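You operate a simulated robot arm through the tools that you are given. There is no shell and no other tool. Be economical: measure what you need, move in short steps, check, and stop when the job is done.

The job below is to be done with a simulated two-armed robot. You get a single attempt, and the scene is never put back.

TASK
Take the green pouch from the trough and pump it up into the green band.
Fine: Shut the grid again; vent before the seal lever goes back; the pouch stays at the nozzle. Where these are worked on the way, their far stop is far enough and under half their travel is too little: seal lever, trough grid.

It is judged by the outcome, as a careful person would: the job done as asked, and still so three seconds after it is handed in. It fails if anything else is knocked over, pushed out of place, dropped, spilled or broken. A push-on lid holds only when it is set on centred and level and pressed home; a screw cap is set on level and turned clockwise until tight.

THE ROBOT
Two 6-joint arms with fingered hands on one trunk, hanging from a carriage that runs on a gantry, over the field with the corners [-1.33, 0.238], [-1.33, -1.042], [0.97, -1.043], [0.97, 0.237] (x, y) and turns from -291 to 397 degrees about z. Base frame: it is fixed where the carriage stands at the start and does not move with it; the origin is on the floor, on the carriage's upright axis, x ahead of it, y to its left, z up; the surface under the hand at the start is at about z = 0.8. Readings come in m, degrees, newtons and seconds.
The left shoulder is at the start at [0.04, 0.152, 1.552], the right one opposite. With the tool pointing down near the work surface each hand reaches from about 0.1 to 0.58 m from the robot's upright axis, wherever it stands, measured 20 degrees to its own side. Places, roughly: pouch seat [0.2, 0.1, 0.8]; pump lever [0.3, 0.3, 0.9]; seal lever [0.1, 0.3, 1]; trough grid [0.5, 0.1, 0.9]; vent key [0.3, 0.3, 0.9]. Payload 4 kg a hand.
The tool frame of a hand sits at the grasp point between the pads (the TCP): z along the fingers, y along the line on which they close. The tips reach 0.03 m beyond it. Largest opening 0.104 m; the body of the gripper starts 0.035 m behind the TCP. The gripper is a hand of 5 fingers: y runs from the thumb to the fingers, the wrist lies at [-0.015, -0.104, -0.178] in the tool frame, and closing takes about 1.5 s.
Orientation is told as [roll, pitch, yaw] about the base's x, y, z axes, in that order, counted from this pose: with the fingers straight down and the wrist toward the robot, the tool's x, y and z point along [0, 1, 0], [1, 0, 0] and [0, 0, -1] of the base frame.

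THE INTERFACE
- The arms move only by the tool arm_command. It takes "left_steps", "right_steps" or both (then of equal length, played together; a hand with none holds still); each is a list that holds one entry, the list of rows, each a list of 6 numbers: the shift along the base's x, y, z in units of 50 mm (1.0 is 50 mm), then the turn, a rotation vector about the base's x, y, z in units of 8 degrees (1.0 is 8 degrees). In form: [[[x, y, z, rx, ry, rz], ...]]. A call has 1 to 10 rows; each row shifts and turns the commanded pose from where the row before left it. "left_gripper" and "right_gripper" are, for a hand that has rows, the gripper command, from -1 (shut) to 1 (fully open), values between in proportion, set as the call begins (left out, the last holds). A call with a number of a shift or a turn outside -1 to 1 is refused whole. Rows are played at 5 a second. More than 0.05 m and 8.6 degrees between two rows, or a gripper value outside its range, and nothing of the call is played. A pose out of reach is approached as far as the arm can. The call stops where the force on the tool passes 70 N (or 10 N more than at its start, if that is more) or the arm is blocked; 0.2 s more then pass. Each finger travels about 0.045 m/s and halts on what it meets, pressing with about 32 N; the grip force reading is that of the motor and also rises with nothing between the fingers. The clock runs only during rows and for 0.2 s after the last one: add rows that do not move to give the fingers time. The reply holds the time, the measured pose of the TCP, the force on the tool along the base axes, the opening and the grip force, in the units named above and with some noise, with the torque about the TCP (base axes, N m) and any sound that the robot's microphone picked up, and new pictures: "views" is both (left out), scene, wrist or none (wrist: the cameras of the hands that moved).
- Cameras (640 x 400 px; columns grow to the right, rows downward): "scene" is now at [0.1772, 0.0626, 1.8244]; the picture's right is [0.96, -0.29, 0.00], its down [-0.25, -0.84, -0.48] and it looks along [0.14, 0.46, -0.88] (base axes); focal length 286 px, centre (320, 200). "left" rides on the left gripper at [-0.06, -0.084, -0.12] in its tool frame; the picture's right is [-0.79, -0.29, 0.54], its down [0.56, -0.71, 0.44] and it looks along [0.26, 0.65, 0.72] (tool axes); focal length 234 px, centre (320, 200). "right" rides on the right gripper at [0.06, -0.084, -0.12] in its tool frame; the picture's right is [-0.79, 0.29, -0.54], its down [-0.56, -0.71, 0.44] and it looks along [-0.26, 0.65, 0.72] (tool axes); focal length 234 px, centre (320, 200). There is no depth. A picture from a camera that has moved, and an enlarged one, comes with that camera's place and axes in the base frame and with its lens.
- slide_trunk(by): slides the trunk up (or, below 0, down) by that many m; the arms and the scene camera ride with it, the base frame stays. It gives what a move gives, with no picture.
- base_move(legs): drives the robot by 1 to 6 legs, each [ahead, left, turn to the left] in m, m and degrees, along the robot's own axes; the way and the turn of a leg run together, so that a leg with both is an arc; at most 1.5 m and 180 degrees a leg. The arms and the cameras ride along, it lands a little off, and it stops where it bumps. It keeps to its track: a leg is cut to what the track allows. It gives what a move gives, and a new picture of the scene camera.
- preshape(shape, hand): the hand has 5 fingers and takes this shape, open, in about a second: jaw (thumb against the fingers, like two jaws); tri (thumb and two fingers); tip (a fingertip pinch); poke (one finger out to press); point (the index stretched); flat (the hand flat); cup (the hand cupped); fist (a fist). The gripper value then closes the fingers along that shape, each until it touches; the sizes above hold for jaw. It gives what a move gives, with no picture.
- aim_head(pan, tilt): turns the head with the scene camera to pan (to the left, within 86 degrees either way) and tilt (down, from -29 to 69), counted from straight ahead of the robot. It gives what a move gives, and a new picture of the scene camera.
- enlarge(camera, box): a new picture of the part [left, top, right, bottom] of that camera's present view, enlarged. No time passes.
- sign_off(): hands the job in; it is judged then, once.

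Work in short steps. Places have to be worked out from the pictures, the camera data and where the tool is seen: move nearer, look again, correct. Check each grasp and each placing, and mend what went wrong. You have 120 turns and 260 pictures in all, those below and enlarged ones among them. Open the grippers and draw the arms clear of the work before you hand the job in, unless the task says otherwise; then end with one line.

The tools are called after "Call:" as name(argument=value, ...) on one line, values as JSON. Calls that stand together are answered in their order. arm_command: Moves the arms, as the interface text tells. Its arguments: {"type":"object","properties":{"left_steps":{"type":"array","items":{"type":"array","items":{"type":"array","items":{"type":"number"}}}},"left_gripper":{"type":"number"},"right_steps":{"type":"array","items":{"type":"array","items":{"type":"array","items":{"type":"number"}}}},"right_gripper":{"type":"number"},"views":{"type":"string","enum":["both","scene","wrist","none"]}},"required":[]} The other tools are called the same way: slide_trunk (by) slides the trunk up or down; preshape (shape, hand) gives the hand a shape; base_move (legs) drives the base; aim_head (pan, tilt) turns the head that bears the scene camera; enlarge (camera, box) takes an enlarged picture of a part of a camera's view; sign_off () hands the job in.

At the start:

```text
t: 0.0
left_ee_pos: [0.3096, 0.3264, 1.0012]
left_orientation: [0.0, 0.0, 0.0]
left_ft_force: [-0.6, -0.1, -0.1]
left_torque: [0.0, -0.01, -0.01]
left_finger_gap: 0.1039
left_grasp_force: 0.0
left_shape: jaw
right_ee_pos: [0.6191, 0.06, 1.0001]
right_orientation: [0.0, -0.1, 0.0]
right_ft_force: [-0.8, 0.1, 0.2]
right_torque: [0.0, 0.01, 0.01]
right_finger_gap: 0.1035
right_grasp_force: 0.1
right_shape: jaw
trunk travel left (down, up): [-0.725, 0.075]
robot x, y, heading: [0.0014, 0.0001, -0.1]
head pan, tilt: [73.4, 61.3]
```

scene: 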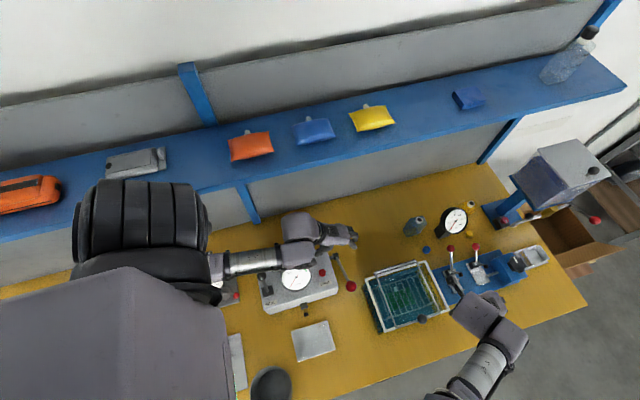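
right: 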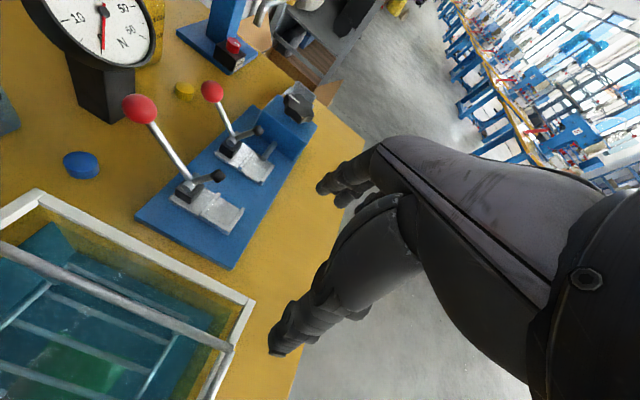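
left: 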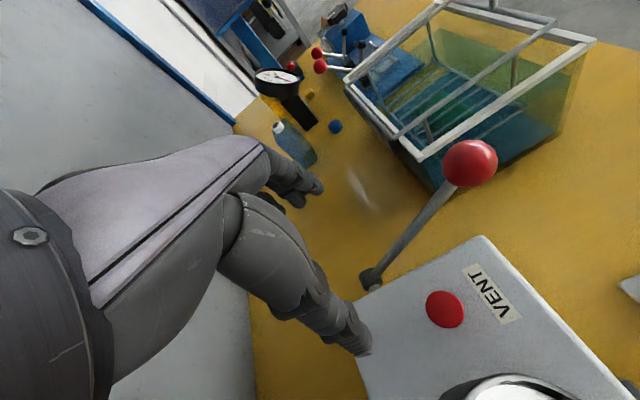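

I'll first look closely at the tester and the trough.

Call:
enlarge(camera="scene", box=[200, 220, 380, 340])

Call:
enlarge(camera="scene", box=[340, 230, 480, 340])

Call:
enlarge(camera="left", box=[320, 0, 640, 200])

```text
3.33 times, centred on (290, 280) of scene
camera zoom: at [0.1772, 0.0626, 1.8244], right [0.96, -0.29, 0.0], down [-0.25, -0.84, -0.48], along [0.14, 0.46, -0.88], focal length 953 px, centre (420, -67)
```

zoom: 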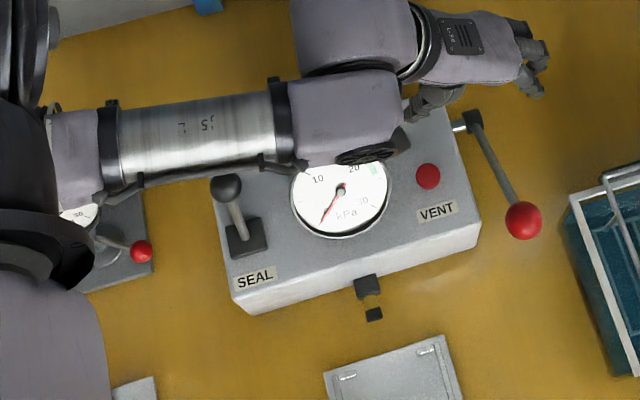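

```text
3.64 times, centred on (410, 285) of scene
camera zoom: at [0.1772, 0.0626, 1.8244], right [0.96, -0.29, 0.0], down [-0.25, -0.84, -0.48], along [0.14, 0.46, -0.88], focal length 1040 px, centre (-7, -109)
```

zoom: 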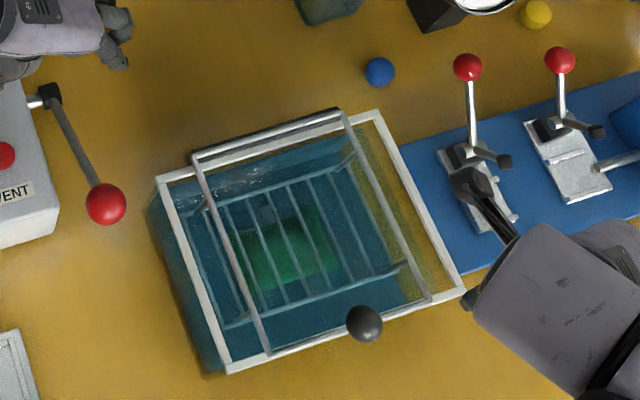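

```text
2.00 times, centred on (480, 100) of left
camera zoom: at [0.2252, 0.2667, 1.1194], right [-0.29, -0.79, -0.54], down [-0.71, 0.56, -0.44], along [0.65, 0.26, -0.72], focal length 468 px, centre (0, 400)
```

zoom: 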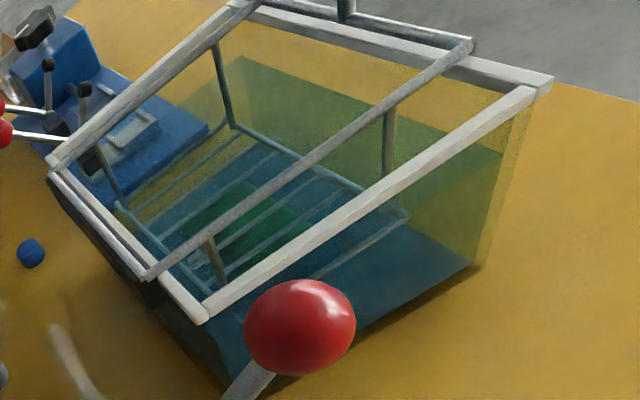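

The tester (SEAL lever with black knob, gauge, VENT button, nozzle in front, red-ball pump lever) faces -y, and so does the trough with its knob in front at about (0.49,0.07,0.93). I'll raise both hands, then drive to stand in front of the bench facing +y.

Call:
arm_command(left_steps=[[[0, 0, 1, 0, 0, 0], [0, 0, 1, 0, 0, 0], [0, 0, 1, 0, 0, 0], [0, 0, 1, 0, 0, 0]]], right_steps=[[[0, 0, 1, 0, 0, 0], [0, 0, 1, 0, 0, 0], [0, 0, 1, 0, 0, 0], [0, 0, 1, 0, 0, 0]]], views="scene")

```text
t: 1.1
left_ee_pos: [0.3101, 0.277, 1.1699]
left_orientation: [-11.0, -0.7, 7.3]
left_ft_force: [0.1, -0.1, 0.1]
left_torque: [0.02, 0.02, 0.04]
left_finger_gap: 0.1037
left_grasp_force: 0.1
left_shape: jaw
left hand out of reach, approached as far as the arm can: row 4
right_ee_pos: [0.6512, -0.0266, 1.1793]
right_orientation: [-4.1, -0.1, -1.9]
right_ft_force: [-0.4, 0.0, -0.6]
right_torque: [0.03, -0.01, 0.0]
right_finger_gap: 0.104
right_grasp_force: 0.0
right_shape: jaw
right hand out of reach, approached as far as the arm can: row 3, 4
trunk travel left (down, up): [-0.725, 0.075]
robot x, y, heading: [0.0017, -0.0062, 0.3]
head pan, tilt: [73.4, 61.3]
stopped in row 4 (left hand): the arm was blocked; the commanded pose is now the measured one
camera scene: at [0.1781, 0.0496, 1.8221], right [0.96, -0.28, 0.01], down [-0.25, -0.85, -0.47], along [0.14, 0.44, -0.89], focal length 286 px, centre (320, 200)
```

scene: 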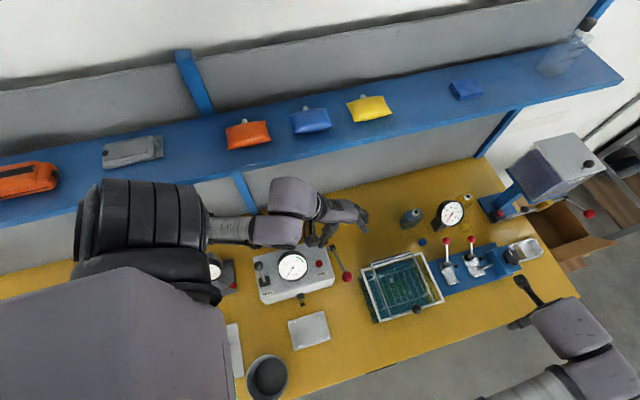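

The arms ran to their reach limit but hang clear at about 1.17 m. Now I drive away from the bench and turn to face it.

Call:
base_move(legs=[[0, -0.5, 0], [0, 0, 90]])

```text
t: 7.8
left_ee_pos: [-0.2953, -0.1949, 1.175]
left_orientation: [-8.7, -0.1, 94.9]
left_ft_force: [0.0, -1.2, 0.1]
left_torque: [-0.03, 0.01, 0.02]
left_finger_gap: 0.1037
left_grasp_force: 0.1
left_shape: jaw
right_ee_pos: [0.021, 0.1411, 1.1783]
right_orientation: [-3.1, 0.1, 86.4]
right_ft_force: [0.0, 0.1, 0.0]
right_torque: [0.01, 0.02, -0.01]
right_finger_gap: 0.104
right_grasp_force: 0.0
right_shape: jaw
trunk travel left (down, up): [-0.725, 0.075]
robot x, y, heading: [0.0042, -0.5089, 88.6]
head pan, tilt: [73.4, 61.3]
camera scene: at [-0.0565, -0.3281, 1.8244], right [0.31, 0.95, 0.0], down [0.83, -0.27, -0.48], along [-0.46, 0.15, -0.88], focal length 286 px, centre (320, 200)
```

scene: 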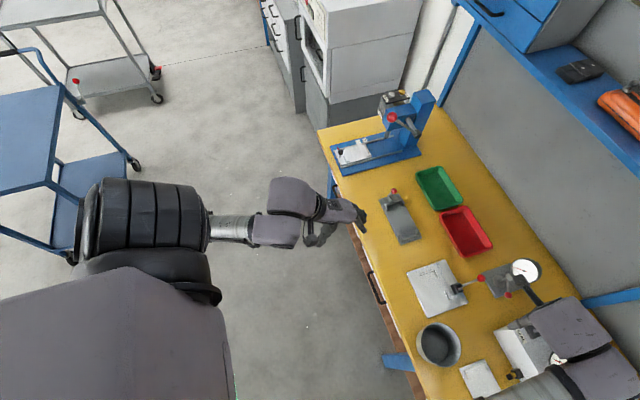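

Turned. Now I shift to stand between tester and trough, and aim the head at the work.

Call:
base_move(legs=[[0, -0.35, 1.4], [0.15, 0, 0]])

Call:
aim_head(pan=0, tilt=55)

```text
t: 11.1
left_ee_pos: [0.0539, -0.0587, 1.1738]
left_orientation: [-8.8, 0.0, 96.7]
left_ft_force: [0.3, 0.6, 0.3]
left_torque: [0.01, -0.01, -0.02]
left_finger_gap: 0.1039
left_grasp_force: 0.1
left_shape: jaw
right_ee_pos: [0.3594, 0.2858, 1.1782]
right_orientation: [-3.0, 0.0, 88.2]
right_ft_force: [-0.4, 0.4, 0.0]
right_torque: [-0.01, 0.0, -0.02]
right_finger_gap: 0.104
right_grasp_force: 0.1
right_shape: jaw
trunk travel left (down, up): [-0.725, 0.075]
robot x, y, heading: [0.3646, -0.3625, 90.3]
head pan, tilt: [73.4, 61.3]
camera scene: at [0.2952, -0.1843, 1.8244], right [0.28, 0.96, 0.0], down [0.84, -0.25, -0.48], along [-0.46, 0.14, -0.88], focal length 286 px, centre (320, 200)
```

scene: 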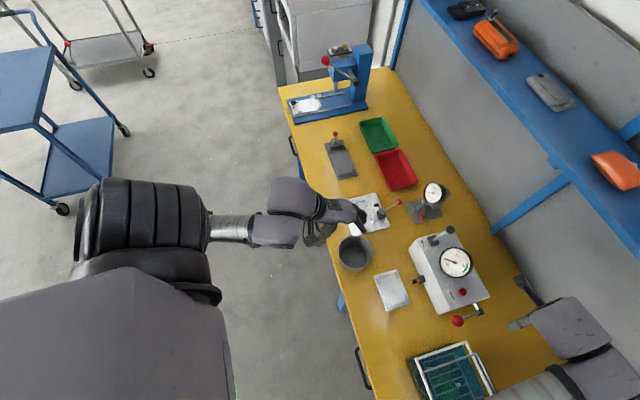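

```text
t: 12.6
left_ee_pos: [0.0526, -0.0578, 1.1741]
left_orientation: [-8.8, 0.0, 96.6]
left_ft_force: [0.6, 0.6, -0.2]
left_torque: [0.04, -0.01, 0.01]
left_finger_gap: 0.104
left_grasp_force: 0.0
left_shape: jaw
right_ee_pos: [0.359, 0.2862, 1.1788]
right_orientation: [-3.1, 0.2, 88.1]
right_ft_force: [0.2, -0.1, 0.0]
right_torque: [-0.01, -0.01, 0.02]
right_finger_gap: 0.1037
right_grasp_force: 0.1
right_shape: jaw
trunk travel left (down, up): [-0.725, 0.075]
robot x, y, heading: [0.3601, -0.3625, 90.4]
head pan, tilt: [0.0, 55.0]
camera scene: at [0.3573, -0.1305, 1.8319], right [1.0, 0.01, 0.0], down [0.01, -0.82, -0.57], along [0.0, 0.57, -0.82], focal length 286 px, centre (320, 200)
```

scene: 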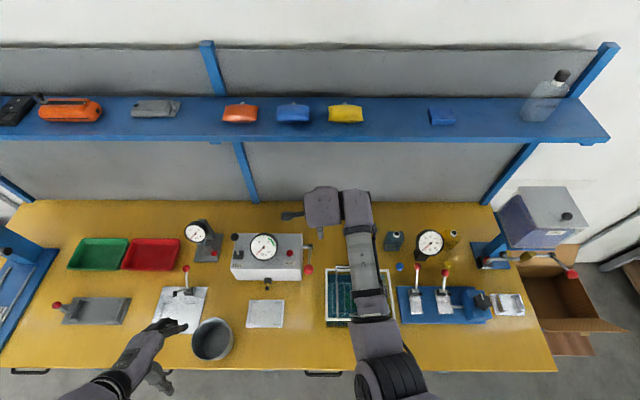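

The right arm is over the trough; I pull it back toward me to see the trough clearly.

Call:
arm_command(right_steps=[[[0.8, -1, 0, 0, 0, 0], [0.8, -1, 0, 0, 0, 0], [0.8, -1, 0, 0, 0, 0], [0.8, -1, 0, 0, 0, 0], [0.8, -1, 0, 0, 0, 0], [0.5, -1, 0, 0, 0, 0]]], views="both")

Call:
enlarge(camera="scene", box=[310, 240, 410, 340])

Call:
enlarge(camera="scene", box=[215, 220, 335, 340])

```text
refused: row 1 steps farther than a row can; nothing moved
```

```text
4.00 times, centred on (360, 290) of scene
camera zoom: at [0.3573, -0.1305, 1.8319], right [1.0, 0.01, 0.0], down [0.01, -0.82, -0.57], along [0.0, 0.57, -0.82], focal length 1144 px, centre (160, -160)
```

zoom: 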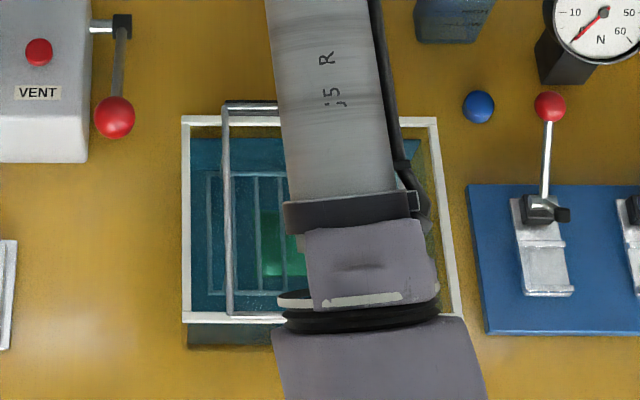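

```text
3.33 times, centred on (275, 280) of scene
camera zoom: at [0.3573, -0.1305, 1.8319], right [1.0, 0.01, 0.0], down [0.01, -0.82, -0.57], along [0.0, 0.57, -0.82], focal length 953 px, centre (470, -67)
```

zoom: 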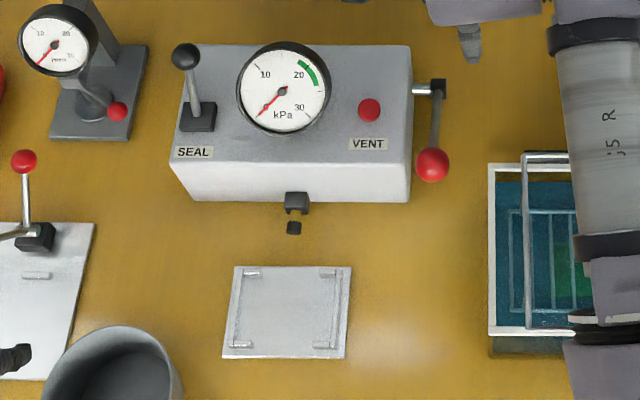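

A row's total shift is capped at 50 mm; resend the same in smaller rows.

Call:
arm_command(right_steps=[[[0.6, -0.75, 0, 0, 0, 0], [0.6, -0.75, 0, 0, 0, 0], [0.6, -0.75, 0, 0, 0, 0], [0.6, -0.75, 0, 0, 0, 0], [0.6, -0.75, 0, 0, 0, 0], [0.6, -0.75, 0, 0, 0, 0], [0, -0.9, 0, 0, 0, 0]]], views="both")

Call:
enlarge(camera="scene", box=[310, 240, 410, 340])

```text
t: 14.2
left_ee_pos: [0.0519, -0.0596, 1.1736]
left_orientation: [-8.8, 0.1, 96.9]
left_ft_force: [-0.4, 0.0, -0.3]
left_torque: [0.01, -0.03, 0.0]
left_finger_gap: 0.104
left_grasp_force: 0.0
left_shape: jaw
right_ee_pos: [0.4415, 0.2153, 1.0436]
right_orientation: [-2.0, 0.1, 86.0]
right_ft_force: [0.1, -0.9, -0.6]
right_torque: [0.0, 0.01, 0.01]
right_finger_gap: 0.1037
right_grasp_force: 0.0
right_shape: jaw
right hand out of reach, approached as far as the arm can: row 1, 2, 3, 4, 5, 6, 7
trunk travel left (down, up): [-0.725, 0.075]
robot x, y, heading: [0.3609, -0.3625, 90.2]
head pan, tilt: [0.0, 55.0]
camera scene: at [0.3572, -0.1308, 1.8318], right [1.0, 0.01, 0.0], down [0.0, -0.82, -0.57], along [0.0, 0.57, -0.82], focal length 286 px, centre (320, 200)
camera right: at [0.3713, 0.1387, 1.1611], right [0.79, 0.23, 0.57], down [0.52, -0.75, -0.41], along [0.33, 0.62, -0.71], focal length 234 px, centre (320, 200)
```

scene: 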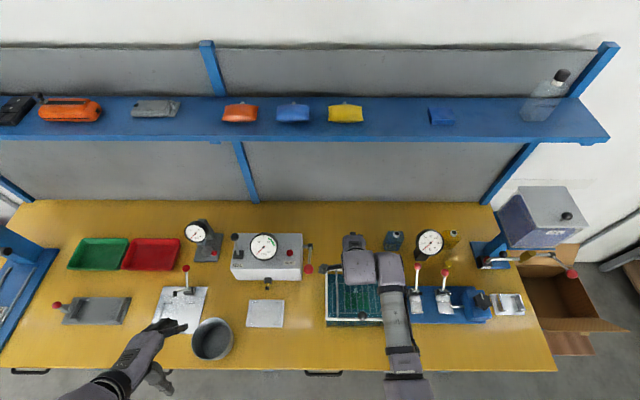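
right: 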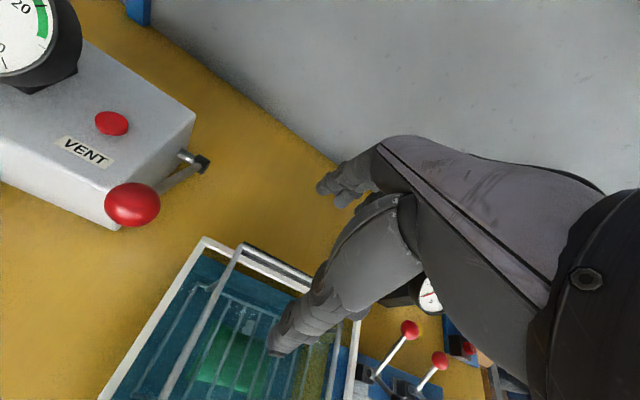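

```text
4.00 times, centred on (360, 290) of scene
camera zoom: at [0.3572, -0.1308, 1.8318], right [1.0, 0.01, 0.0], down [0.0, -0.82, -0.57], along [0.0, 0.57, -0.82], focal length 1144 px, centre (160, -160)
```

zoom: 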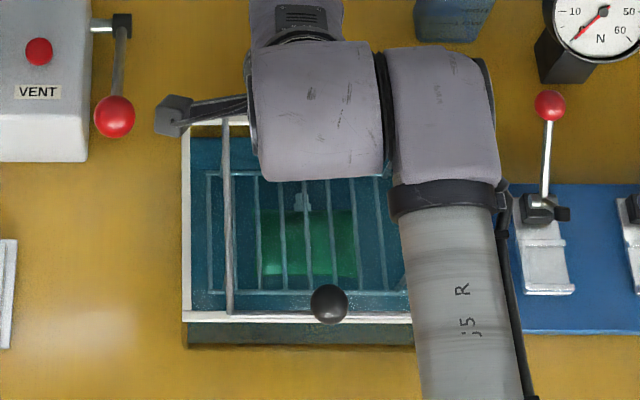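

Check where the hand settles with a still row.

Call:
arm_command(right_steps=[[[0, 0, 0, 0, 0, 0], [0, 0, 0, 0, 0, 0], [0, 0, 0, 0, 0, 0]]], views="scene")

```text
t: 15.0
left_ee_pos: [0.0519, -0.0585, 1.1748]
left_orientation: [-8.8, -0.1, 96.8]
left_ft_force: [-0.2, -0.1, 0.5]
left_torque: [-0.02, 0.0, -0.01]
left_finger_gap: 0.1036
left_grasp_force: 0.0
left_shape: jaw
right_ee_pos: [0.4416, 0.2176, 1.0441]
right_orientation: [-2.1, 0.1, 85.9]
right_ft_force: [-0.6, 0.3, 0.6]
right_torque: [-0.02, -0.04, 0.01]
right_finger_gap: 0.1037
right_grasp_force: 0.0
right_shape: jaw
trunk travel left (down, up): [-0.725, 0.075]
robot x, y, heading: [0.3551, -0.3627, 90.2]
head pan, tilt: [0.0, 55.0]
camera scene: at [0.3574, -0.1305, 1.8319], right [1.0, 0.01, 0.0], down [0.0, -0.82, -0.57], along [0.0, 0.57, -0.82], focal length 286 px, centre (320, 200)
```

scene: 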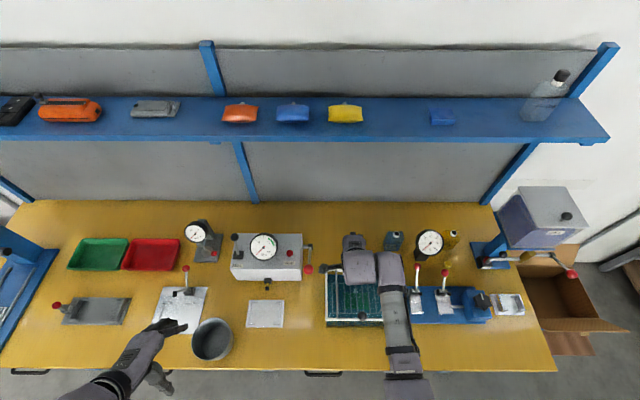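

Test one row toward me to see how the commanded pose behaves.

Call:
arm_command(right_steps=[[[0, -1, 0, 0, 0, 0], [0, -1, 0, 0, 0, 0]]], views="none")

```text
t: 15.6
left_ee_pos: [0.0537, -0.0598, 1.1746]
left_orientation: [-8.7, 0.1, 96.9]
left_ft_force: [-0.2, -0.1, 0.0]
left_torque: [0.03, -0.02, -0.01]
left_finger_gap: 0.104
left_grasp_force: 0.1
left_shape: jaw
right_ee_pos: [0.4523, 0.1557, 0.9917]
right_orientation: [-2.3, 0.0, 85.8]
right_ft_force: [-0.4, -0.2, 0.1]
right_torque: [0.02, -0.01, -0.02]
right_finger_gap: 0.104
right_grasp_force: 0.0
right_shape: jaw
right hand out of reach, approached as far as the arm can: row 1, 2
trunk travel left (down, up): [-0.725, 0.075]
robot x, y, heading: [0.3606, -0.362, 90.4]
head pan, tilt: [0.0, 55.0]
```

Closer in, the arm can only go lower, so I raise the trunk fully and back the robot up a bit.

Call:
slide_trunk(by=0.075)

Call:
base_move(legs=[[-0.2, 0, 0]])

Call:
enlarge(camera="scene", box=[300, 170, 420, 280])

```text
t: 16.7
left_ee_pos: [0.0532, -0.0589, 1.2492]
left_orientation: [-8.9, -0.1, 96.7]
left_ft_force: [-0.3, -0.5, 0.0]
left_torque: [-0.01, 0.0, -0.01]
left_finger_gap: 0.1039
left_grasp_force: 0.1
left_shape: jaw
right_ee_pos: [0.4522, 0.1581, 1.068]
right_orientation: [-2.4, -0.1, 85.8]
right_ft_force: [-0.1, 0.5, -0.2]
right_torque: [0.0, -0.01, 0.02]
right_finger_gap: 0.1038
right_grasp_force: 0.1
right_shape: jaw
trunk travel left (down, up): [-0.8, 0.0]
robot x, y, heading: [0.3552, -0.3646, 90.6]
head pan, tilt: [0.0, 55.0]
```

```text
t: 18.3
left_ee_pos: [0.0546, -0.2571, 1.2496]
left_orientation: [-8.8, 0.0, 96.6]
left_ft_force: [-0.6, -0.2, -1.0]
left_torque: [-0.02, 0.01, 0.01]
left_finger_gap: 0.1038
left_grasp_force: 0.1
left_shape: jaw
right_ee_pos: [0.4533, -0.0407, 1.0674]
right_orientation: [-2.4, -0.1, 85.8]
right_ft_force: [1.5, 1.2, -0.4]
right_torque: [0.03, -0.03, -0.01]
right_finger_gap: 0.104
right_grasp_force: 0.0
right_shape: jaw
trunk travel left (down, up): [-0.8, 0.0]
robot x, y, heading: [0.3635, -0.5608, 90.4]
head pan, tilt: [0.0, 55.0]
camera scene: at [0.3586, -0.3288, 1.9069], right [1.0, 0.01, 0.0], down [0.0, -0.82, -0.57], along [0.0, 0.57, -0.82], focal length 286 px, centre (320, 200)
```

scene: 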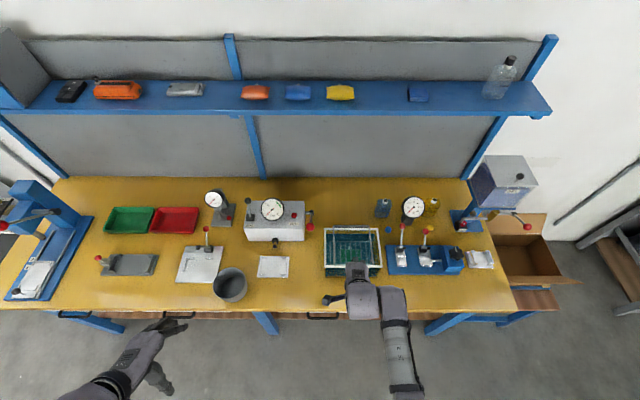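

```text
3.64 times, centred on (360, 225) of scene
camera zoom: at [0.3586, -0.3288, 1.9069], right [1.0, 0.01, 0.0], down [0.0, -0.82, -0.57], along [0.0, 0.57, -0.82], focal length 1040 px, centre (174, 109)
```

zoom: 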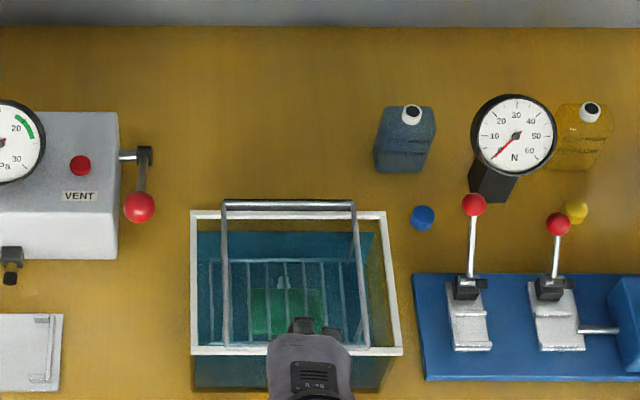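

Look at the knob and grid with the right wrist camera.

Call:
arm_command(right_steps=[[[0, 0, 0, 0, 0, 0]]], views="wrist")

Call:
enlarge(camera="right", box=[100, 120, 400, 320])

```text
t: 18.7
left_ee_pos: [0.0548, -0.2578, 1.2494]
left_orientation: [-8.9, 0.0, 96.7]
left_ft_force: [-0.9, -0.5, -0.2]
left_torque: [0.0, 0.02, -0.01]
left_finger_gap: 0.1038
left_grasp_force: 0.1
left_shape: jaw
right_ee_pos: [0.4524, -0.0399, 1.0678]
right_orientation: [-2.4, 0.0, 85.7]
right_ft_force: [0.0, -0.5, -0.7]
right_torque: [0.02, -0.02, 0.04]
right_finger_gap: 0.1039
right_grasp_force: 0.1
right_shape: jaw
trunk travel left (down, up): [-0.8, 0.0]
robot x, y, heading: [0.362, -0.5609, 90.3]
head pan, tilt: [0.0, 55.0]
camera right: at [0.3822, -0.1185, 1.1845], right [0.78, 0.23, 0.58], down [0.52, -0.75, -0.41], along [0.33, 0.62, -0.71], focal length 234 px, centre (320, 200)
```

right: 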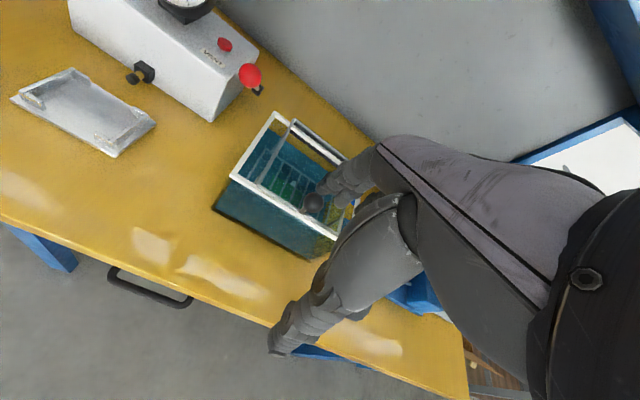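

```text
2.00 times, centred on (250, 220) of right
camera zoom: at [0.3822, -0.1185, 1.1845], right [0.78, 0.23, 0.58], down [0.52, -0.75, -0.41], along [0.33, 0.62, -0.71], focal length 468 px, centre (460, 160)
```

zoom: 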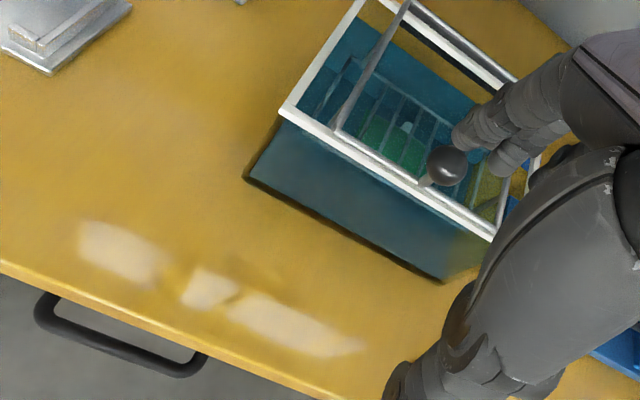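

The knob stands on a short vertical stem on the grid's front bar, about (0.486,0.075,0.945). I'll pinch it with closing line along x, so it can pivot as the grid swings; set the tip shape and yaw the right hand toward 176°.

Call:
preshape(hand="right", shape="tip")

Call:
arm_command(right_steps=[[[0, 0, 0, 0, 0, 1], [0, 0, 0, 0, 0, 1], [0, 0, 0, 0, 0, 1], [0, 0, 0, 0, 0, 1], [0, 0, 0, 0, 0, 1], [0, 0, 0, 0, 0, 1], [0, 0, 0, 0, 0, 1], [0, 0, 0, 0, 0, 1]]], views="both")

```text
t: 19.6
left_ee_pos: [0.054, -0.2568, 1.2487]
left_orientation: [-8.9, -0.1, 96.7]
left_ft_force: [-0.5, -0.3, -0.1]
left_torque: [-0.01, 0.0, 0.05]
left_finger_gap: 0.1036
left_grasp_force: 0.0
left_shape: jaw
right_ee_pos: [0.4528, -0.0398, 1.0687]
right_orientation: [-2.4, -0.2, 85.8]
right_ft_force: [0.3, 0.5, 0.7]
right_torque: [0.02, 0.02, 0.0]
right_finger_gap: 0.1037
right_grasp_force: 0.1
right_shape: tip
trunk travel left (down, up): [-0.8, 0.0]
robot x, y, heading: [0.3606, -0.5611, 90.4]
head pan, tilt: [0.0, 55.0]
```

```text
t: 21.4
left_ee_pos: [0.0539, -0.2573, 1.2494]
left_orientation: [-9.0, -0.1, 96.7]
left_ft_force: [-0.6, 0.3, 0.1]
left_torque: [-0.07, -0.01, -0.04]
left_finger_gap: 0.1039
left_grasp_force: 0.1
left_shape: jaw
right_ee_pos: [0.4527, -0.0397, 1.0684]
right_orientation: [-2.4, -0.1, 85.8]
right_ft_force: [0.5, 0.3, 0.8]
right_torque: [-0.01, 0.02, 0.0]
right_finger_gap: 0.1039
right_grasp_force: 0.0
right_shape: tip
right hand out of reach, approached as far as the arm can: row 1, 2, 3, 4, 5, 6, 7, 8
trunk travel left (down, up): [-0.8, 0.0]
robot x, y, heading: [0.3637, -0.5587, 90.0]
head pan, tilt: [0.0, 55.0]
camera scene: at [0.3586, -0.3288, 1.9069], right [1.0, 0.01, 0.0], down [0.0, -0.82, -0.57], along [0.0, 0.57, -0.82], focal length 286 px, centre (320, 200)
camera right: at [0.3822, -0.1184, 1.1846], right [0.78, 0.23, 0.58], down [0.52, -0.75, -0.41], along [0.33, 0.62, -0.71], focal length 234 px, centre (320, 200)
```

scene: 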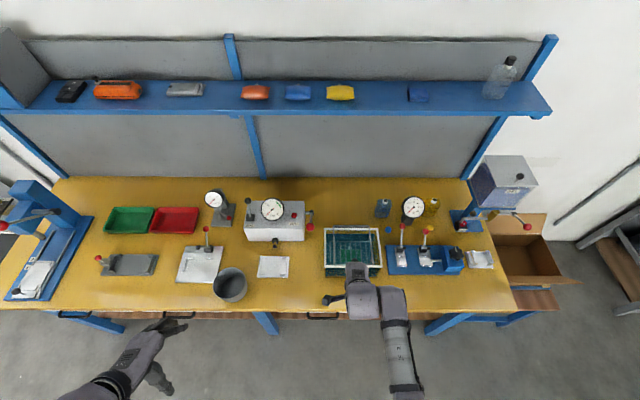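
right: 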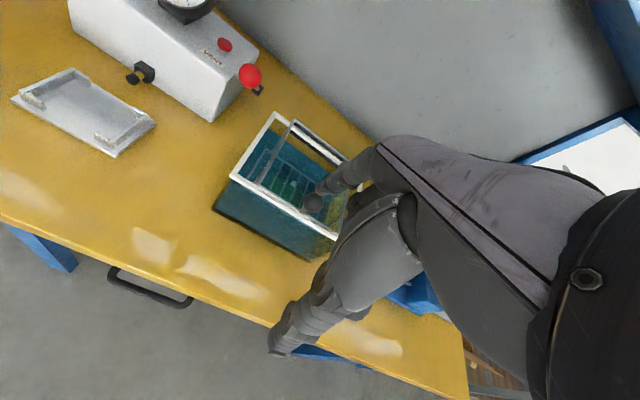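

That yaw isn't reachable from this limit pose. I'll get off the envelope edge (a bit lower) and test turning both ways.

Call:
arm_command(right_steps=[[[0, 0, -1, 0, 0, 0], [0, 0, -0.4, 0, 0, 0], [0, 0, 0, 0, 0, 1], [0, 0, 0, 0, 0, 1], [0, 0, 0, 0, 0, 1]]], views="none")

Call:
arm_command(right_steps=[[[0, 0, 0, 0, 0, -1], [0, 0, 0, 0, 0, -1], [0, 0, 0, 0, 0, -1], [0, 0, 0, 0, 0, -1], [0, 0, 0, 0, 0, -1], [0, 0, 0, 0, 0, -1]]], views="none")

```text
t: 22.6
left_ee_pos: [0.0541, -0.2568, 1.2495]
left_orientation: [-8.9, 0.0, 96.8]
left_ft_force: [0.7, 0.5, 0.4]
left_torque: [-0.02, 0.0, -0.01]
left_finger_gap: 0.1039
left_grasp_force: 0.1
left_shape: jaw
right_ee_pos: [0.4359, -0.0302, 0.9776]
right_orientation: [-3.0, -0.3, 92.4]
right_ft_force: [0.1, 0.2, 0.5]
right_torque: [0.0, 0.02, 0.02]
right_finger_gap: 0.1042
right_grasp_force: 0.1
right_shape: tip
right hand out of reach, approached as far as the arm can: row 3, 4, 5
trunk travel left (down, up): [-0.8, 0.0]
robot x, y, heading: [0.3625, -0.5601, 90.2]
head pan, tilt: [0.0, 55.0]
```

```text
t: 24.0
left_ee_pos: [0.0547, -0.2571, 1.2488]
left_orientation: [-8.9, 0.0, 96.7]
left_ft_force: [0.6, 0.3, -0.5]
left_torque: [0.0, 0.04, -0.05]
left_finger_gap: 0.104
left_grasp_force: 0.1
left_shape: jaw
right_ee_pos: [0.4337, -0.0301, 0.9776]
right_orientation: [-3.0, -0.3, 44.3]
right_ft_force: [0.5, -0.4, -1.0]
right_torque: [0.0, 0.05, 0.01]
right_finger_gap: 0.1041
right_grasp_force: 0.0
right_shape: tip
trunk travel left (down, up): [-0.8, 0.0]
robot x, y, heading: [0.3626, -0.5613, 89.9]
head pan, tilt: [0.0, 55.0]
```

Turning the other way works freely; continue to yaw ≈ 4° (wrist toward -x).

Call:
arm_command(right_steps=[[[0, 0, 0, 0, 0, -1], [0, 0, 0, 0, 0, -1], [0, 0, 0, 0, 0, -1], [0, 0, 0, 0, 0, -1], [0, 0, 0, 0.37, 0, -1]]], views="both")

```text
t: 25.2
left_ee_pos: [0.054, -0.2569, 1.2495]
left_orientation: [-8.9, 0.0, 96.7]
left_ft_force: [0.8, 0.2, 0.2]
left_torque: [0.0, -0.02, -0.01]
left_finger_gap: 0.1037
left_grasp_force: 0.0
left_shape: jaw
right_ee_pos: [0.4612, -0.0603, 1.0048]
right_orientation: [0.0, -0.8, 4.3]
right_ft_force: [1.1, -0.2, -0.3]
right_torque: [0.02, 0.02, -0.03]
right_finger_gap: 0.1039
right_grasp_force: 0.1
right_shape: tip
right hand out of reach, approached as far as the arm can: row 1, 2, 3, 4, 5
trunk travel left (down, up): [-0.8, 0.0]
robot x, y, heading: [0.3629, -0.5623, 90.2]
head pan, tilt: [0.0, 55.0]
camera scene: at [0.3586, -0.3288, 1.9069], right [1.0, 0.0, 0.0], down [0.0, -0.82, -0.57], along [0.0, 0.57, -0.82], focal length 286 px, centre (320, 200)
camera right: at [0.3721, -0.005, 1.1232], right [0.34, -0.77, 0.55], down [-0.66, -0.61, -0.44], along [0.67, -0.21, -0.71], focal length 234 px, centre (320, 200)
```

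scene: 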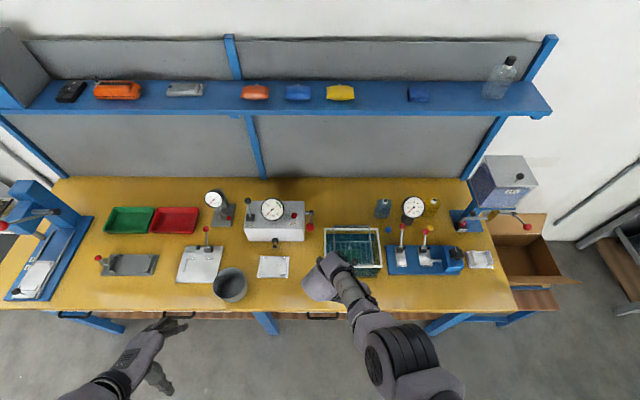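
right: 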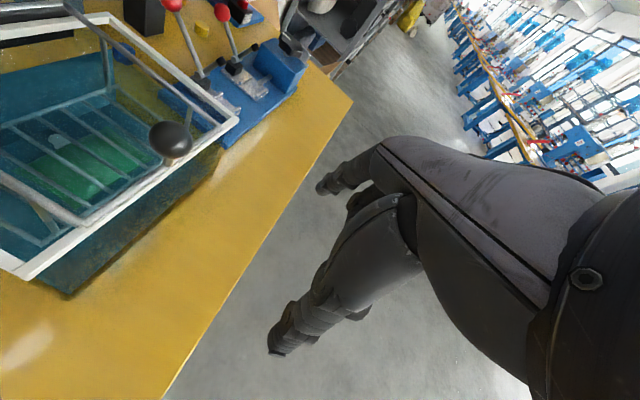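

Knob estimate refined: (0.490,0.078,0.942). Hand (tips at z≈0.975) clears its top, so I drive the base so the hand sits just over the knob.

Call:
base_move(legs=[[0.138, -0.029, 0]])

Call:
arm_command(right_steps=[[[0, 0, 0, 0, 0, 0]]], views="both")

Call:
enlarge(camera="scene", box=[290, 220, 410, 330])

```text
t: 26.5
left_ee_pos: [0.0857, -0.121, 1.249]
left_orientation: [-8.8, -0.1, 96.4]
left_ft_force: [0.0, 0.0, -0.6]
left_torque: [-0.02, -0.02, 0.02]
left_finger_gap: 0.1039
left_grasp_force: 0.0
left_shape: jaw
right_ee_pos: [0.4915, 0.0763, 1.0039]
right_orientation: [-0.1, -0.7, 4.2]
right_ft_force: [-0.3, 0.1, -1.0]
right_torque: [-0.01, 0.0, 0.01]
right_finger_gap: 0.1041
right_grasp_force: 0.1
right_shape: tip
trunk travel left (down, up): [-0.8, 0.0]
robot x, y, heading: [0.387, -0.4255, 90.2]
head pan, tilt: [0.0, 55.0]
camera scene: at [0.3883, -0.1926, 1.9069], right [1.0, 0.0, 0.0], down [0.0, -0.82, -0.57], along [0.0, 0.57, -0.82], focal length 286 px, centre (320, 200)
```

scene: 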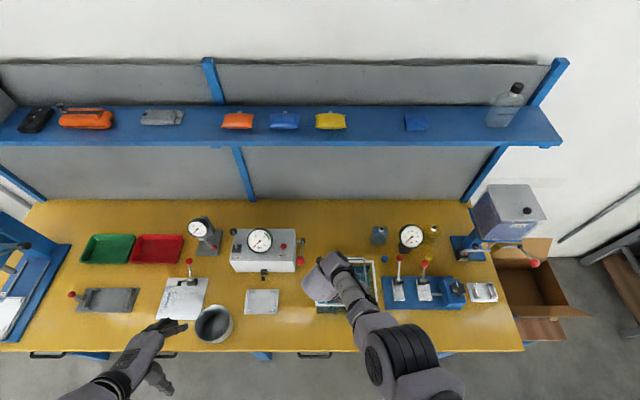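

```text
t: 26.9
left_ee_pos: [0.0844, -0.1197, 1.2492]
left_orientation: [-8.9, 0.0, 96.4]
left_ft_force: [-0.8, 0.6, 0.7]
left_torque: [-0.02, 0.01, 0.01]
left_finger_gap: 0.1036
left_grasp_force: 0.0
left_shape: jaw
right_ee_pos: [0.4912, 0.0759, 1.0038]
right_orientation: [-0.1, -0.7, 4.1]
right_ft_force: [-0.3, -1.4, 1.1]
right_torque: [0.02, 0.01, 0.0]
right_finger_gap: 0.104
right_grasp_force: 0.0
right_shape: tip
trunk travel left (down, up): [-0.8, 0.0]
robot x, y, heading: [0.3914, -0.4268, 90.2]
head pan, tilt: [0.0, 55.0]
camera scene: at [0.3883, -0.1927, 1.9069], right [1.0, 0.0, 0.0], down [0.0, -0.82, -0.57], along [0.0, 0.57, -0.82], focal length 286 px, centre (320, 200)
camera right: at [0.4029, 0.131, 1.1231], right [0.34, -0.77, 0.55], down [-0.66, -0.61, -0.44], along [0.67, -0.21, -0.71], focal length 234 px, centre (320, 200)
```

scene: 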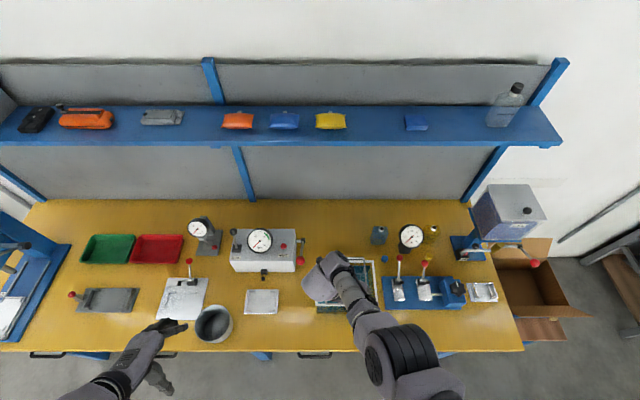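
right: 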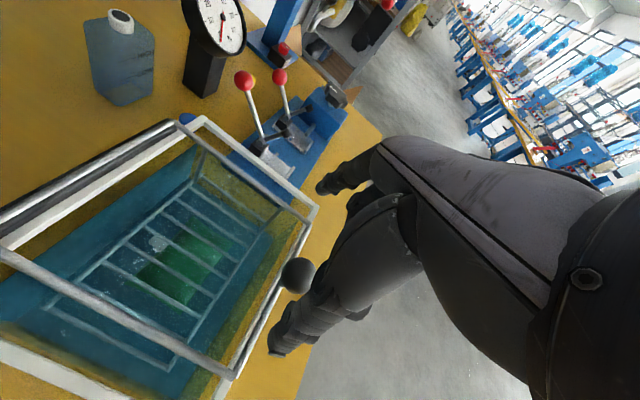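

```text
3.64 times, centred on (350, 275) of scene
camera zoom: at [0.3883, -0.1927, 1.9069], right [1.0, 0.0, 0.0], down [0.0, -0.82, -0.57], along [0.0, 0.57, -0.82], focal length 1040 px, centre (211, -73)
```

zoom: 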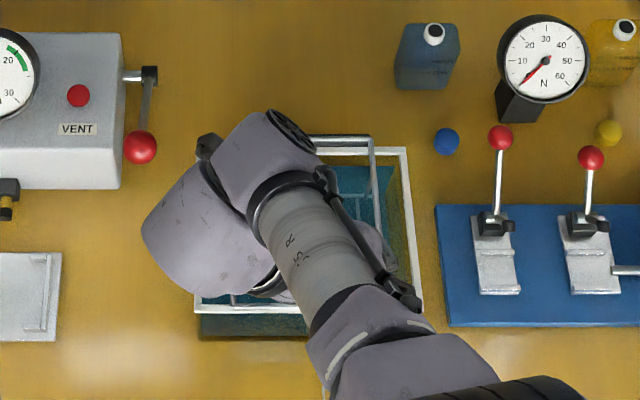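

Knob appears slightly nearer than the TCP (≈(0.487,0.070)). Lower the open pinch around it, with small corrections.

Call:
arm_command(right_steps=[[[-0.08, -0.1, -0.4, 0, 0, 0], [0, 0, -0.4, 0, 0, 0], [0, 0, -0.1, 0, 0, 0]]], right_gripper=1, views="wrist")

Call:
enlarge(camera="right", box=[200, 180, 440, 360])

```text
t: 27.7
left_ee_pos: [0.0848, -0.1199, 1.25]
left_orientation: [-8.9, 0.0, 96.4]
left_ft_force: [0.8, 0.0, 0.5]
left_torque: [-0.02, -0.01, 0.0]
left_finger_gap: 0.1039
left_grasp_force: 0.0
left_shape: jaw
right_ee_pos: [0.5006, 0.052, 0.9755]
right_orientation: [0.0, -0.7, 4.1]
right_ft_force: [0.3, -0.1, -0.3]
right_torque: [-0.04, 0.0, -0.02]
right_finger_gap: 0.1038
right_grasp_force: 0.0
right_shape: tip
right hand out of reach, approached as far as the arm can: row 1, 2
trunk travel left (down, up): [-0.8, 0.0]
robot x, y, heading: [0.3884, -0.4261, 89.8]
head pan, tilt: [0.0, 55.0]
camera right: at [0.4127, 0.1065, 1.0951], right [0.34, -0.77, 0.55], down [-0.66, -0.61, -0.44], along [0.67, -0.21, -0.71], focal length 234 px, centre (320, 200)
```

right: 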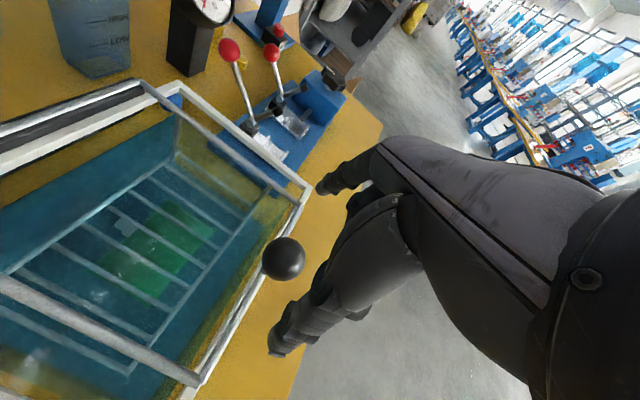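

```text
2.22 times, centred on (320, 270) of right
camera zoom: at [0.4127, 0.1065, 1.0951], right [0.34, -0.77, 0.55], down [-0.66, -0.61, -0.44], along [0.67, -0.21, -0.71], focal length 520 px, centre (320, 44)
```

zoom: 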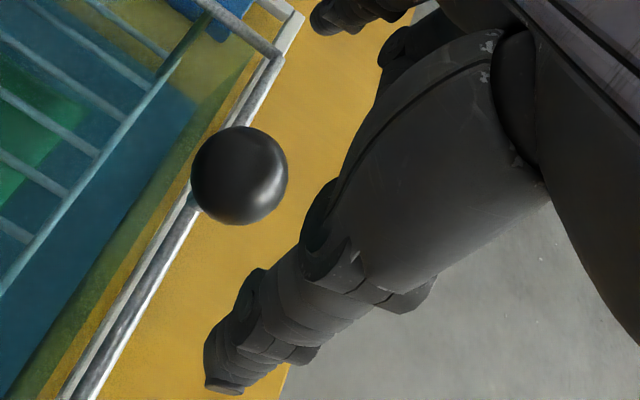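

The arm is at a wrist limit with this relative yaw (-86°). I'll back off and re-stand the robot at heading ≈60° so that the same finger line needs only about -45° of wrist yaw.

Call:
base_move(legs=[[-0.14, 0, 0], [0, 0, -30]])

Call:
arm_command(right_steps=[[[0, 0, 0, 0, 0, 1], [0, 0, 0, 0, 0, 1], [0, 0, 0, 0, 0, 1], [0, 0, 0, 0, 0, 1], [0, 0, 0, 0, 0, 1], [0, 0, 0.5, 0, 0, 0], [0, 0, 0.5, 0, 0, 0]]], views="none")

```text
t: 30.5
left_ee_pos: [0.279, -0.1486, 1.2493]
left_orientation: [-9.0, 0.0, 66.0]
left_ft_force: [0.1, -0.4, 0.0]
left_torque: [0.02, 0.0, 0.01]
left_finger_gap: 0.1036
left_grasp_force: 0.0
left_shape: jaw
right_ee_pos: [0.7262, -0.2113, 0.9758]
right_orientation: [0.0, -0.7, -26.3]
right_ft_force: [-0.1, -0.6, -0.5]
right_torque: [0.01, -0.03, -0.02]
right_finger_gap: 0.1042
right_grasp_force: 0.2
right_shape: tip
trunk travel left (down, up): [-0.8, 0.0]
robot x, y, heading: [0.3877, -0.5612, 59.8]
head pan, tilt: [0.0, 55.0]
camera scene: at [0.5055, -0.3655, 1.9069], right [0.86, -0.5, 0.0], down [-0.41, -0.71, -0.57], along [0.29, 0.5, -0.82], focal length 286 px, centre (320, 200)
```

scene: 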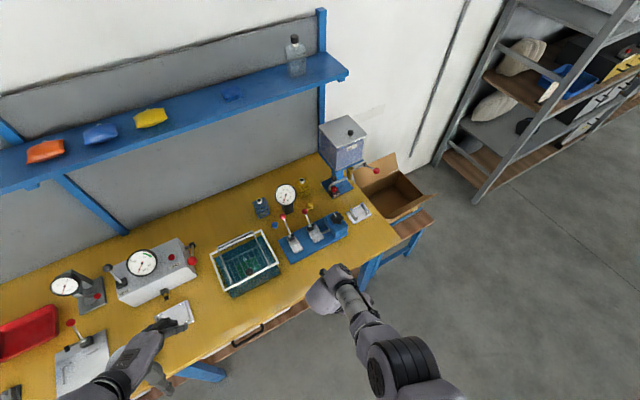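

```text
t: 32.1
left_ee_pos: [0.279, -0.1483, 1.2489]
left_orientation: [-8.9, 0.1, 66.0]
left_ft_force: [-0.1, 0.1, -0.4]
left_torque: [-0.02, 0.01, 0.02]
left_finger_gap: 0.1038
left_grasp_force: 0.0
left_shape: jaw
right_ee_pos: [0.7297, -0.1581, 0.9659]
right_orientation: [-0.1, -0.7, 13.9]
right_ft_force: [-0.1, 0.4, 0.7]
right_torque: [0.01, -0.01, 0.01]
right_finger_gap: 0.104
right_grasp_force: 0.0
right_shape: tip
right hand out of reach, approached as far as the arm can: row 1, 2, 3, 4, 5, 6, 7
trunk travel left (down, up): [-0.8, 0.0]
robot x, y, heading: [0.389, -0.5637, 59.9]
head pan, tilt: [0.0, 55.0]
```

Explore: shift the hand outward to its own side and up to find a roomier arm posture.

Call:
arm_command(right_steps=[[[0.7, -0.4, 0, 0, 0, 0], [0.7, -0.4, 0, 0, 0, 0], [0.7, -0.4, 0, 0, 0, 0], [0, 0, 0.8, 0, 0, 0], [0, 0, 0.8, 0, 0, 0]]], views="none")

```text
t: 33.3
left_ee_pos: [0.2803, -0.1482, 1.2499]
left_orientation: [-9.0, 0.0, 66.1]
left_ft_force: [-0.3, 1.2, -0.1]
left_torque: [-0.01, 0.0, -0.01]
left_finger_gap: 0.1041
left_grasp_force: 0.1
left_shape: jaw
right_ee_pos: [0.8496, -0.1627, 0.9848]
right_orientation: [-0.2, -0.6, 13.8]
right_ft_force: [-0.3, 0.0, 0.3]
right_torque: [0.01, 0.0, 0.03]
right_finger_gap: 0.104
right_grasp_force: 0.0
right_shape: tip
right hand out of reach, approached as far as the arm can: row 1, 2, 3, 4, 5
trunk travel left (down, up): [-0.8, 0.0]
robot x, y, heading: [0.3921, -0.5665, 59.8]
head pan, tilt: [0.0, 55.0]
```

Something limits this arm posture; in free space in front of the bench I turn back to the nominal yaw, retract at low height, then test rising.

Call:
arm_command(right_steps=[[[0, 0, -0.8, 0, 0, 1], [-0.4, -0.7, -0.3, 0, 0, 1], [-0.4, -0.7, 0, 0, 0, 1], [-0.4, -0.7, 0, 0, 0, 1], [-0.4, -0.7, 0, 0, 0, 1], [-0.4, -0.7, 0, 0, 0, 0.7], [0, 0, 0.8, 0, 0, 0], [0, 0, 0.8, 0, 0, 0], [0, 0, 0.8, 0, 0, 0]]], views="scene")

```text
t: 35.3
left_ee_pos: [0.28, -0.148, 1.2486]
left_orientation: [-9.0, 0.0, 66.0]
left_ft_force: [-0.8, -0.1, 0.4]
left_torque: [0.02, 0.0, -0.02]
left_finger_gap: 0.1036
left_grasp_force: 0.1
left_shape: jaw
right_ee_pos: [0.784, -0.2518, 0.8774]
right_orientation: [0.0, -0.7, 59.4]
right_ft_force: [0.2, -0.8, -0.1]
right_torque: [0.01, 0.01, 0.02]
right_finger_gap: 0.1037
right_grasp_force: 0.0
right_shape: tip
right hand out of reach, approached as far as the arm can: row 1, 2, 3, 4, 5, 6, 7, 8, 9
trunk travel left (down, up): [-0.8, 0.0]
robot x, y, heading: [0.3886, -0.5651, 59.5]
head pan, tilt: [0.0, 55.0]
camera scene: at [0.5056, -0.3654, 1.9069], right [0.86, -0.5, 0.0], down [-0.41, -0.71, -0.57], along [0.29, 0.5, -0.82], focal length 286 px, centre (320, 200)
```

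scene: 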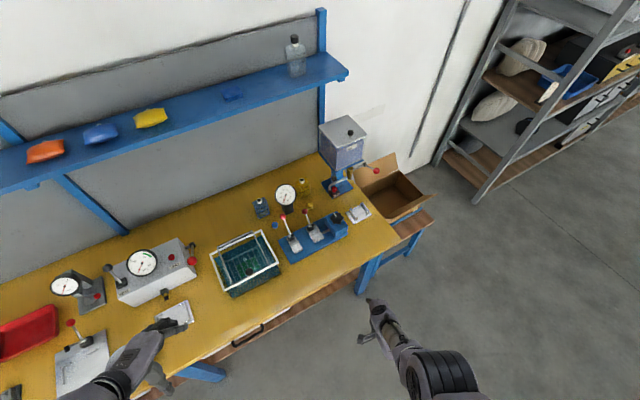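

The readings fit a simple rule: wrist–shoulder distance must be ≥~0.65 m and ≤~0.76. So I stretch the hand forward to ≈0.57 ahead / 0.23 right at z≈1.0 with yaw 14°, then bring the base so it lands at the knob.

Call:
arm_command(right_steps=[[[0.5, 0.85, 0, 0, 0, 0], [0.5, 0.85, 0, 0, 0, 0], [0.75, 0.0, 0, 0, 0, -1], [0, 0, 0.5, 0, 0, -1], [0, 0, 0.5, 0, 0, -1], [0, 0, 0.5, 0, 0, -1], [0, 0, 0.5, 0, 0, -1], [0, 0, 0.4, 0, 0, -0.7]]], views="none")

```text
t: 37.1
left_ee_pos: [0.2812, -0.1483, 1.249]
left_orientation: [-8.9, 0.0, 66.0]
left_ft_force: [-1.1, -0.6, -0.7]
left_torque: [0.02, -0.01, -0.01]
left_finger_gap: 0.1038
left_grasp_force: 0.1
left_shape: jaw
right_ee_pos: [0.8738, -0.2107, 0.9446]
right_orientation: [0.4, -1.9, 18.8]
right_ft_force: [0.2, -0.2, 0.0]
right_torque: [0.0, -0.02, 0.0]
right_finger_gap: 0.1042
right_grasp_force: 0.1
right_shape: tip
right hand out of reach, approached as far as the arm can: row 1, 2, 3, 4, 5, 6, 7, 8
trunk travel left (down, up): [-0.8, 0.0]
robot x, y, heading: [0.3917, -0.5648, 59.6]
head pan, tilt: [0.0, 55.0]
```

Call:
arm_command(right_steps=[[[0.5, 0.85, 0, 0, 0, 0], [0.4, 0.7, 0, 0, 0, 0], [0, 0, 0.6, 0, 0, 0], [0, 0, 0.4, 0, 0, 0], [0, 0, 0, 0, 0, -0.6]]], views="none")

```text
t: 38.3
left_ee_pos: [0.2804, -0.1482, 1.2487]
left_orientation: [-8.9, 0.1, 66.1]
left_ft_force: [0.2, -0.2, 0.3]
left_torque: [-0.01, -0.03, 0.01]
left_finger_gap: 0.1038
left_grasp_force: 0.1
left_shape: jaw
right_ee_pos: [0.8885, -0.1569, 0.997]
right_orientation: [0.3, -2.0, 14.1]
right_ft_force: [-0.3, 0.7, 0.5]
right_torque: [0.01, 0.0, 0.0]
right_finger_gap: 0.1038
right_grasp_force: 0.0
right_shape: tip
right hand out of reach, approached as far as the arm can: row 1, 2, 3, 4
trunk travel left (down, up): [-0.8, 0.0]
robot x, y, heading: [0.3891, -0.5607, 59.5]
head pan, tilt: [0.0, 55.0]
```

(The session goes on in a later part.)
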